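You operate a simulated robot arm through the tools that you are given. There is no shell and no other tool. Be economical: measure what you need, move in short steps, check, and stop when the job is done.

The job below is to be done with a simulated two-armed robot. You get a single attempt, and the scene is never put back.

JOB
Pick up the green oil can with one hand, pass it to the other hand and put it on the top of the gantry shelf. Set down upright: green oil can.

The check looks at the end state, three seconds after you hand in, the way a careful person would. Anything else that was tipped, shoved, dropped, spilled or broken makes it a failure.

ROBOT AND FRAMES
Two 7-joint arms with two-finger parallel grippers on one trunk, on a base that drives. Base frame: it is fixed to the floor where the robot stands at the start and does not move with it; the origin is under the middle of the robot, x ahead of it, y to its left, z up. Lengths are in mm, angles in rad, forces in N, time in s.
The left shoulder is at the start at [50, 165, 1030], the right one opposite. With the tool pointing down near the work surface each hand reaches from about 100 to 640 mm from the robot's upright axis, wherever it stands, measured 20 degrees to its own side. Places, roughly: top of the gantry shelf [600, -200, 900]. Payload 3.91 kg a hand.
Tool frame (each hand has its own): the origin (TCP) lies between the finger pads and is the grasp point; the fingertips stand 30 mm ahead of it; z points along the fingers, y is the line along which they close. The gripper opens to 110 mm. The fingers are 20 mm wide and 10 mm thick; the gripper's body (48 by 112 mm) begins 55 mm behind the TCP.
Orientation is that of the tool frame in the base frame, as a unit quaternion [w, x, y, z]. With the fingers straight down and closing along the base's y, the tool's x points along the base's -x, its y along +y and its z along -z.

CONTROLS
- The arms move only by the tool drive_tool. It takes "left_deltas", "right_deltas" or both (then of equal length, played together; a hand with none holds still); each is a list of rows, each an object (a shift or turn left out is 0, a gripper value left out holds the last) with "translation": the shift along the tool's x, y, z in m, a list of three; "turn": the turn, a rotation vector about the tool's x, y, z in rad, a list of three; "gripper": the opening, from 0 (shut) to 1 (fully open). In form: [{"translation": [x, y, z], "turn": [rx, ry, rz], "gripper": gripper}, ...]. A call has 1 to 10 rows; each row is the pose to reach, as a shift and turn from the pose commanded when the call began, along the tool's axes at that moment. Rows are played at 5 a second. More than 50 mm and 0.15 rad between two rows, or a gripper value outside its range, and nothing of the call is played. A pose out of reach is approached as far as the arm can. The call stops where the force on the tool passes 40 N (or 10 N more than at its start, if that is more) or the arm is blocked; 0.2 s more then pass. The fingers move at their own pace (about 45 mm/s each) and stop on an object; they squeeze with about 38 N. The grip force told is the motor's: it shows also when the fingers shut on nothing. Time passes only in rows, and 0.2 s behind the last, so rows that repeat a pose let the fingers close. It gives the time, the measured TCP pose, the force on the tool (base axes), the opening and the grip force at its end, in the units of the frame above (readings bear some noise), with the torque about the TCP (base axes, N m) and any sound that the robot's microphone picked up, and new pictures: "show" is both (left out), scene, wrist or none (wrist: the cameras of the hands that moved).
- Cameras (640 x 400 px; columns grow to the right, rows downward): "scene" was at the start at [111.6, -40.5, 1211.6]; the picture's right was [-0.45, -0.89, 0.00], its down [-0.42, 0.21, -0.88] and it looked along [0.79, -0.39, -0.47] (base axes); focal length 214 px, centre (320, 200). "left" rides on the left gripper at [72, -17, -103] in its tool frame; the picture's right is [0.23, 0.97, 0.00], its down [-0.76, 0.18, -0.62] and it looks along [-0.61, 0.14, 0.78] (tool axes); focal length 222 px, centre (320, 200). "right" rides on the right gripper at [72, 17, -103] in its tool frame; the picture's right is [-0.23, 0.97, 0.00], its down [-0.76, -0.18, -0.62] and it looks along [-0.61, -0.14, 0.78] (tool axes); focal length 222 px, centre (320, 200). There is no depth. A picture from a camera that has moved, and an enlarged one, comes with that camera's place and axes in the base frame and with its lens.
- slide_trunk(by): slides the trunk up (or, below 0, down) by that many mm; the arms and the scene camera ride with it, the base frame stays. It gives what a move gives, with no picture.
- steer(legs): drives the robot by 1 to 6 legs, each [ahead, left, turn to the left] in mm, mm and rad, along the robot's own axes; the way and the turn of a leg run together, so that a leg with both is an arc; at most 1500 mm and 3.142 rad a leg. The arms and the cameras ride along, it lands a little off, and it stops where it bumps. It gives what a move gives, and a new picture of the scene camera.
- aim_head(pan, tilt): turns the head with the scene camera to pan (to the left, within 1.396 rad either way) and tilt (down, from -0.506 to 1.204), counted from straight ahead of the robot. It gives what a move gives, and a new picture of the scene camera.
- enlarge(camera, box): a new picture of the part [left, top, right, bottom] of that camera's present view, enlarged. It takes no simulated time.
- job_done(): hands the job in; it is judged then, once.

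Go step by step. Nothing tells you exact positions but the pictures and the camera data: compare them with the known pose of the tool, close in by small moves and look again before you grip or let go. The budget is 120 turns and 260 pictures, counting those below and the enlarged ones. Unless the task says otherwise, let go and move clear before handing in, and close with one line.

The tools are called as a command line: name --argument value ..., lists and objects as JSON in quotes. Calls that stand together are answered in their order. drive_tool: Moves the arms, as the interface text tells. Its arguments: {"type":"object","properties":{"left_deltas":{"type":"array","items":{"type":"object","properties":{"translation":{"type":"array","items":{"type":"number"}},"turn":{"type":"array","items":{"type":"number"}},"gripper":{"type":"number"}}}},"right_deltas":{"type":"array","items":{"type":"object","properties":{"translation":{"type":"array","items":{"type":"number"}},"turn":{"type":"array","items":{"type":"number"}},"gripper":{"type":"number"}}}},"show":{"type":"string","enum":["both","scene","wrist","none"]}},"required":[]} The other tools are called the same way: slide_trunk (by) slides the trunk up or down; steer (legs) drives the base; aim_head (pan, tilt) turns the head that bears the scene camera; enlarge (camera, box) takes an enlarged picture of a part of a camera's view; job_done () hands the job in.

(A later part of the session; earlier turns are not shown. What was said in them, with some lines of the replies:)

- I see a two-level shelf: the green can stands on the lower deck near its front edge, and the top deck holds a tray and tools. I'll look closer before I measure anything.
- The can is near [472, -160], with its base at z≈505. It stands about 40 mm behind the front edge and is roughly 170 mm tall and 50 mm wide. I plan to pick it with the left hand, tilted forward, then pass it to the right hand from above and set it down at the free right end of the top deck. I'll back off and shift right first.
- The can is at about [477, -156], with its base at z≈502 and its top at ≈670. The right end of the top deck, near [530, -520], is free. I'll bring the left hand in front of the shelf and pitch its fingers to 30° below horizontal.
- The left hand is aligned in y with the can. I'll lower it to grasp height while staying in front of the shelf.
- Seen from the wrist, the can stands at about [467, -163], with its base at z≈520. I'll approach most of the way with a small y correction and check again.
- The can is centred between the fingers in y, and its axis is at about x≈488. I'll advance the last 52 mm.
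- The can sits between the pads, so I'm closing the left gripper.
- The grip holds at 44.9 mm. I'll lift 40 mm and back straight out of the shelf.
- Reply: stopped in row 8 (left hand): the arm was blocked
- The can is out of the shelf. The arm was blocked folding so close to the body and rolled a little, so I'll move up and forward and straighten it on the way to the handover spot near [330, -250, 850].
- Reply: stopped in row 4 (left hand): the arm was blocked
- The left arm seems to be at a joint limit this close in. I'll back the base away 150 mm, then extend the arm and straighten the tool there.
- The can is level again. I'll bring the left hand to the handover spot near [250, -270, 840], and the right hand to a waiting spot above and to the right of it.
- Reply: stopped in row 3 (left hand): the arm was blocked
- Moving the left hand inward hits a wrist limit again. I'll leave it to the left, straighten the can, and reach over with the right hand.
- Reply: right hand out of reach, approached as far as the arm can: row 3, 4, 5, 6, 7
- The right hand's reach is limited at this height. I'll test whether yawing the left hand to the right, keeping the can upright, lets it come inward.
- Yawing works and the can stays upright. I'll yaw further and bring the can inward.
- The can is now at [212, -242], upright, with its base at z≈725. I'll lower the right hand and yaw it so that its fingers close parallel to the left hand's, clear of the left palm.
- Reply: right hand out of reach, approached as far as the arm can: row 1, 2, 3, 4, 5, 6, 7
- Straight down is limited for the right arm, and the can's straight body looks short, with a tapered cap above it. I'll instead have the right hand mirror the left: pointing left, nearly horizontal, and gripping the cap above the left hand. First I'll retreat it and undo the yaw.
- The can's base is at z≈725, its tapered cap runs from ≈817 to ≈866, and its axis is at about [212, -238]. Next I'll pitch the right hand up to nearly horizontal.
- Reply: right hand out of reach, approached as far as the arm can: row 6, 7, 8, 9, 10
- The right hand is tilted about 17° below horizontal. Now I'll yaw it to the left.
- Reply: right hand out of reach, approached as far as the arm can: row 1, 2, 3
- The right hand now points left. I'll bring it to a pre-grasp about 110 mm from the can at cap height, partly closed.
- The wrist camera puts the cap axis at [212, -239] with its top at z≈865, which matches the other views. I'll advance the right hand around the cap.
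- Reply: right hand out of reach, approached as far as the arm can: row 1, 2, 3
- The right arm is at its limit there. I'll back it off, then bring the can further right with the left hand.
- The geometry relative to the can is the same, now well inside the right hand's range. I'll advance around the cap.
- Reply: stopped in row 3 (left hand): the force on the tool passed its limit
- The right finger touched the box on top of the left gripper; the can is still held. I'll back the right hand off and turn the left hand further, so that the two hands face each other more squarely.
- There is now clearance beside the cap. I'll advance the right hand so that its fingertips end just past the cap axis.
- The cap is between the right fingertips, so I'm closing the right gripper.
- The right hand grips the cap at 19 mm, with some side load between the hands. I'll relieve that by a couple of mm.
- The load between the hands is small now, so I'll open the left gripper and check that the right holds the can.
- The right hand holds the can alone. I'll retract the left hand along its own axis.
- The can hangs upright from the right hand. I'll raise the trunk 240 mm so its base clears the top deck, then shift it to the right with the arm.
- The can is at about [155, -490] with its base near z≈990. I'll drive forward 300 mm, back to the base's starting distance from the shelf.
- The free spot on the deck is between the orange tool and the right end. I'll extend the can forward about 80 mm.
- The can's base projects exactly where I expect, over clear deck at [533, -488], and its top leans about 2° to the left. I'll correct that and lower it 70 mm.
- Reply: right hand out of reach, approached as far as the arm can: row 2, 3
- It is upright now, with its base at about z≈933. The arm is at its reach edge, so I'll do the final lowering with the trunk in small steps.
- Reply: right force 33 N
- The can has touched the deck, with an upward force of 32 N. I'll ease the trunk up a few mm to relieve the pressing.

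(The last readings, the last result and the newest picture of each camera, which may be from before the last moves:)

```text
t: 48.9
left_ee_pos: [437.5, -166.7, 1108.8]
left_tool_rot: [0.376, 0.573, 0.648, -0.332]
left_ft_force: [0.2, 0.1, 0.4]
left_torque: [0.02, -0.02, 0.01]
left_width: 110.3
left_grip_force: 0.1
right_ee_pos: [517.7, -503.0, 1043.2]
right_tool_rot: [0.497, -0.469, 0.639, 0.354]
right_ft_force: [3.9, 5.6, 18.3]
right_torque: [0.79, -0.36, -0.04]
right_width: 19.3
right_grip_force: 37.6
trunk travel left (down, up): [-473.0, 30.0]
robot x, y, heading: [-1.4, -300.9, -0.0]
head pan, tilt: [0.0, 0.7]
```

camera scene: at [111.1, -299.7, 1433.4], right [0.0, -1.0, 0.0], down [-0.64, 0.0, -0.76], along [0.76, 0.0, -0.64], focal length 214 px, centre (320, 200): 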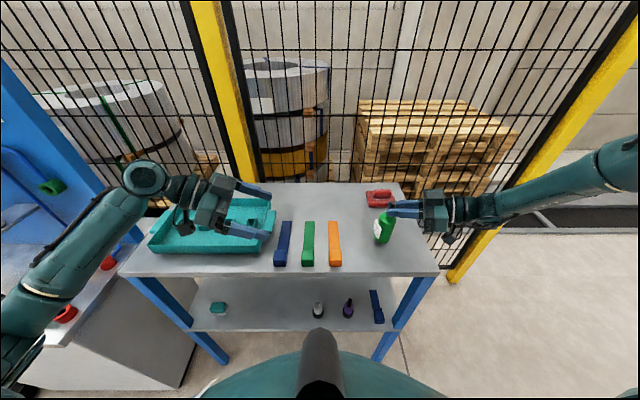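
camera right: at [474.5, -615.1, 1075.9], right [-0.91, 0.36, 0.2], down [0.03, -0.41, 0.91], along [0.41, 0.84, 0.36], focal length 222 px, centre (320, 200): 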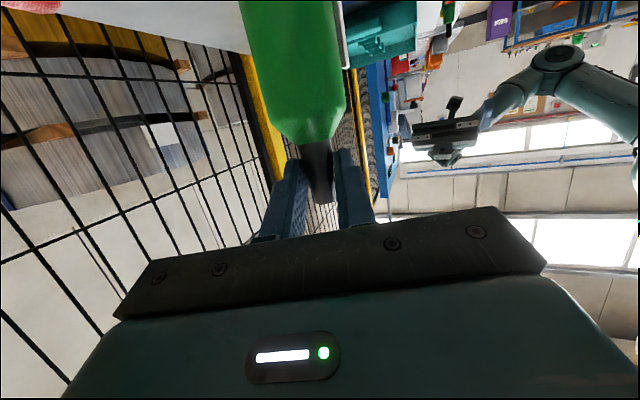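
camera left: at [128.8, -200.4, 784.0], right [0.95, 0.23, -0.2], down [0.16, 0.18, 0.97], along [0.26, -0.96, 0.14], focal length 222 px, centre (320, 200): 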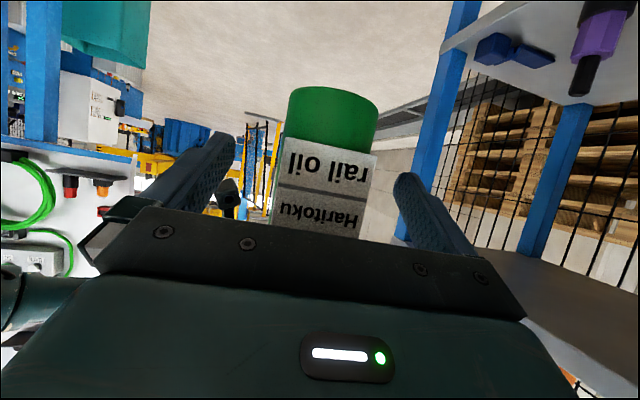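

slide_trunk --by 4

enlarge --camera "scene" --box '[320, 170, 480, 270]'

enlarge --camera "right" --box '[0, 0, 640, 400]'

```text
t: 49.4
left_ee_pos: [436.5, -167.7, 1112.5]
left_tool_rot: [0.375, 0.574, 0.649, -0.331]
left_ft_force: [0.0, -0.8, -0.9]
left_torque: [0.01, 0.01, -0.05]
left_width: 109.9
left_grip_force: 0.0
right_ee_pos: [516.5, -506.2, 1044.1]
right_tool_rot: [0.493, -0.469, 0.641, 0.354]
right_ft_force: [-0.1, 1.0, 7.0]
right_torque: [0.17, 0.05, 0.04]
right_width: 19.5
right_grip_force: 38.1
trunk travel left (down, up): [-477.0, 26.0]
robot x, y, heading: [-5.9, -300.1, 0.004]
head pan, tilt: [0.0, 0.7]
```

```text
4.00 times, centred on (400, 220) of scene
camera zoom: at [109.9, -298.8, 1420.4], right [0.0, -1.0, 0.0], down [-0.64, 0.0, -0.77], along [0.77, 0.0, -0.64], focal length 858 px, centre (0, 120)
```

zoom: 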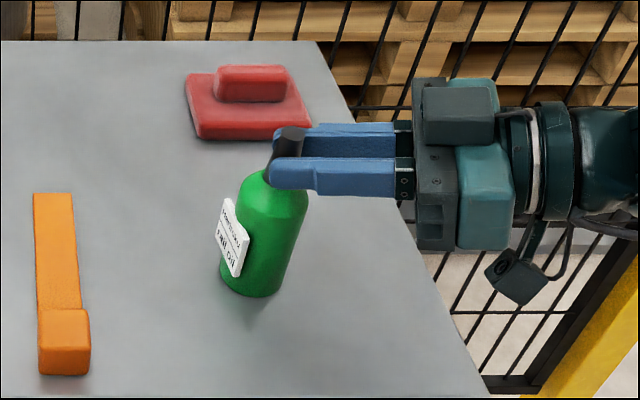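

```text
1.00 times, centred on (320, 200) of right
camera zoom: at [463.9, -614.1, 1002.0], right [-0.91, 0.36, 0.21], down [0.04, -0.43, 0.9], along [0.41, 0.83, 0.38], focal length 222 px, centre (320, 200)
```

zoom: 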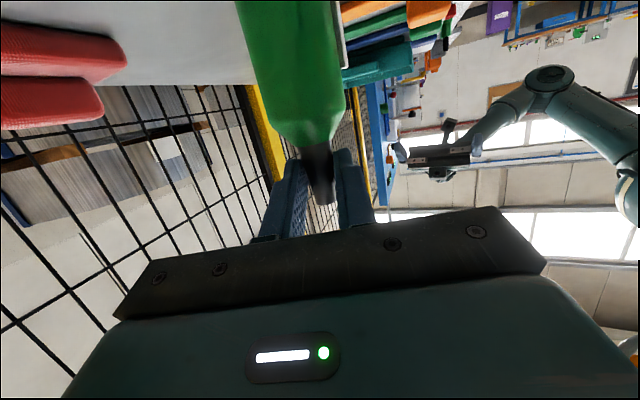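

The can is resting on the deck with only 7 N left. I'll ease another 2 mm and then open the right gripper.

slide_trunk --by 2

drive_tool --right_deltas '[{"gripper": 0.3}, {"gripper": 0.45}, {"gripper": 0.5}, {"gripper": 0.5}]'

enlarge --camera "scene" --box '[320, 170, 480, 270]'

```text
t: 49.9
left_ee_pos: [438.8, -167.4, 1114.9]
left_tool_rot: [0.375, 0.573, 0.649, -0.332]
left_ft_force: [-0.6, 0.0, -0.9]
left_torque: [0.0, 0.0, -0.01]
left_width: 109.9
left_grip_force: 0.1
right_ee_pos: [516.8, -506.2, 1044.7]
right_tool_rot: [0.494, -0.469, 0.641, 0.353]
right_ft_force: [-0.4, -0.5, -1.3]
right_torque: [-0.06, 0.04, 0.03]
right_width: 19.2
right_grip_force: 38.3
trunk travel left (down, up): [-479.0, 24.0]
robot x, y, heading: [-5.1, -301.4, -0.002]
head pan, tilt: [0.0, 0.7]
```

```text
t: 50.9
left_ee_pos: [438.9, -166.0, 1114.5]
left_tool_rot: [0.375, 0.573, 0.649, -0.331]
left_ft_force: [-0.8, -0.2, -0.9]
left_torque: [-0.04, 0.01, -0.03]
left_width: 110.1
left_grip_force: 0.0
right_ee_pos: [518.0, -504.3, 1047.5]
right_tool_rot: [0.495, -0.469, 0.64, 0.354]
right_ft_force: [0.6, -0.2, 0.9]
right_torque: [0.02, -0.02, 0.01]
right_width: 54.9
right_grip_force: 0.0
trunk travel left (down, up): [-479.0, 24.0]
robot x, y, heading: [-2.4, -297.2, 0.005]
head pan, tilt: [0.0, 0.7]
camera scene: at [110.7, -299.3, 1422.5], right [0.0, -1.0, 0.0], down [-0.64, 0.0, -0.76], along [0.76, 0.0, -0.64], focal length 214 px, centre (320, 200)
camera right: at [465.7, -613.6, 1005.0], right [-0.91, 0.36, 0.21], down [0.03, -0.44, 0.9], along [0.41, 0.83, 0.39], focal length 222 px, centre (320, 200)
```

scene: 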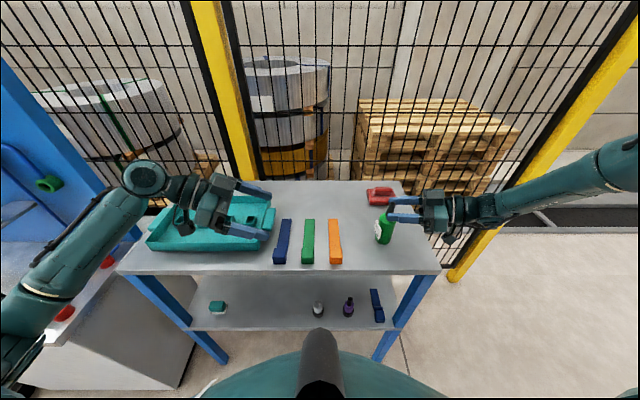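
right: 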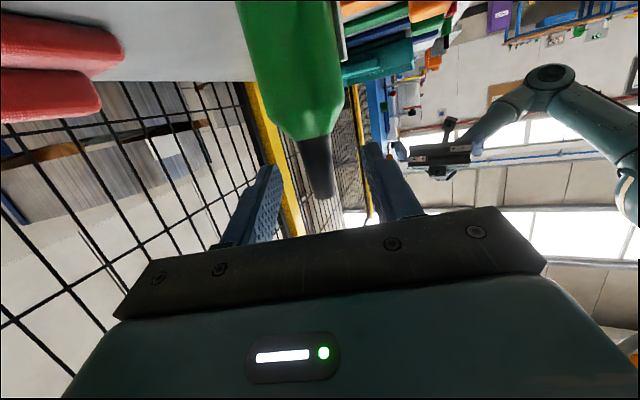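

```text
4.00 times, centred on (400, 220) of scene
camera zoom: at [110.7, -299.3, 1422.5], right [0.0, -1.0, 0.0], down [-0.64, 0.0, -0.76], along [0.76, 0.0, -0.64], focal length 858 px, centre (0, 120)
```

zoom: 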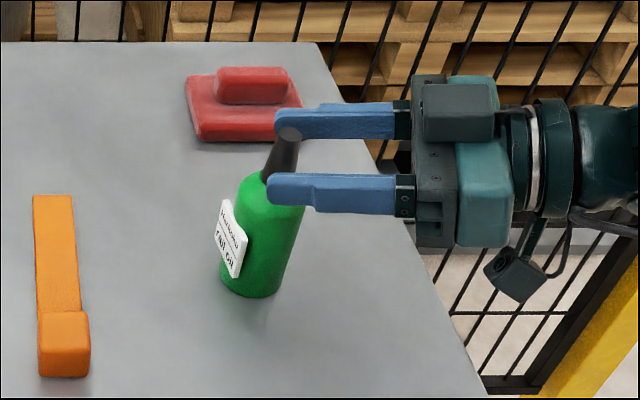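

The can stands free on the deck. I'll open wider and withdraw the right hand along its own axis.

drive_tool --right_deltas '[{"gripper": 0.75}, {"gripper": 0.75}, {"translation": [0, 0, -0.03], "gripper": 0.75}, {"translation": [0, 0, -0.065]}, {"translation": [0, 0, -0.105]}, {"translation": [0, 0, -0.15]}]'

enlarge --camera "scene" --box '[320, 170, 480, 270]'

```text
t: 52.3
left_ee_pos: [437.1, -166.8, 1114.5]
left_tool_rot: [0.376, 0.573, 0.649, -0.331]
left_ft_force: [0.2, -0.7, 0.9]
left_torque: [0.01, 0.01, 0.04]
left_width: 110.1
left_grip_force: 0.1
right_ee_pos: [474.5, -643.6, 1087.1]
right_tool_rot: [0.495, -0.469, 0.64, 0.354]
right_ft_force: [-0.2, 0.3, -0.1]
right_torque: [0.02, -0.03, 0.01]
right_width: 82.5
right_grip_force: 0.1
trunk travel left (down, up): [-479.0, 24.0]
robot x, y, heading: [0.3, -300.3, -0.002]
head pan, tilt: [0.0, 0.7]
camera scene: at [110.1, -299.9, 1422.5], right [0.0, -1.0, 0.0], down [-0.64, 0.0, -0.77], along [0.77, 0.0, -0.64], focal length 214 px, centre (320, 200)
camera right: at [421.4, -752.5, 1044.2], right [-0.91, 0.36, 0.21], down [0.03, -0.44, 0.9], along [0.41, 0.83, 0.39], focal length 222 px, centre (320, 200)
```

scene: 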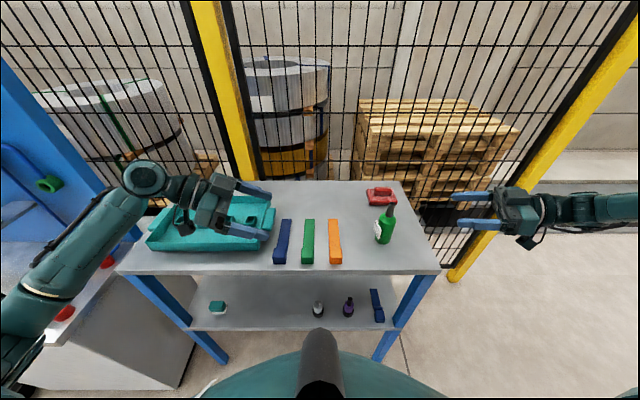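
right: 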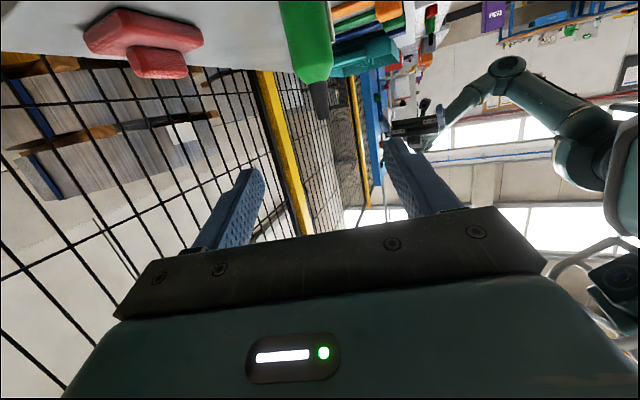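

```text
4.00 times, centred on (400, 220) of scene
camera zoom: at [110.1, -299.9, 1422.5], right [0.0, -1.0, 0.0], down [-0.64, 0.0, -0.77], along [0.77, 0.0, -0.64], focal length 858 px, centre (0, 120)
```

zoom: 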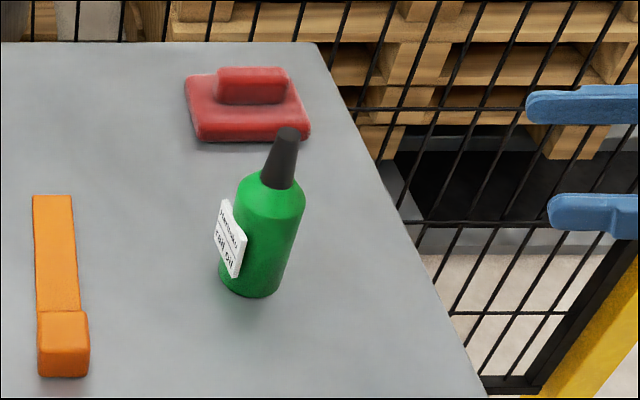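

The can stands upright on the top deck, both hands are clear, and nothing else has moved. I'm handing in.

job_done

```text
The job is handed in.
```

The green oil can was picked up with the left hand, passed to the right, and set upright on the top of the gantry shelf.
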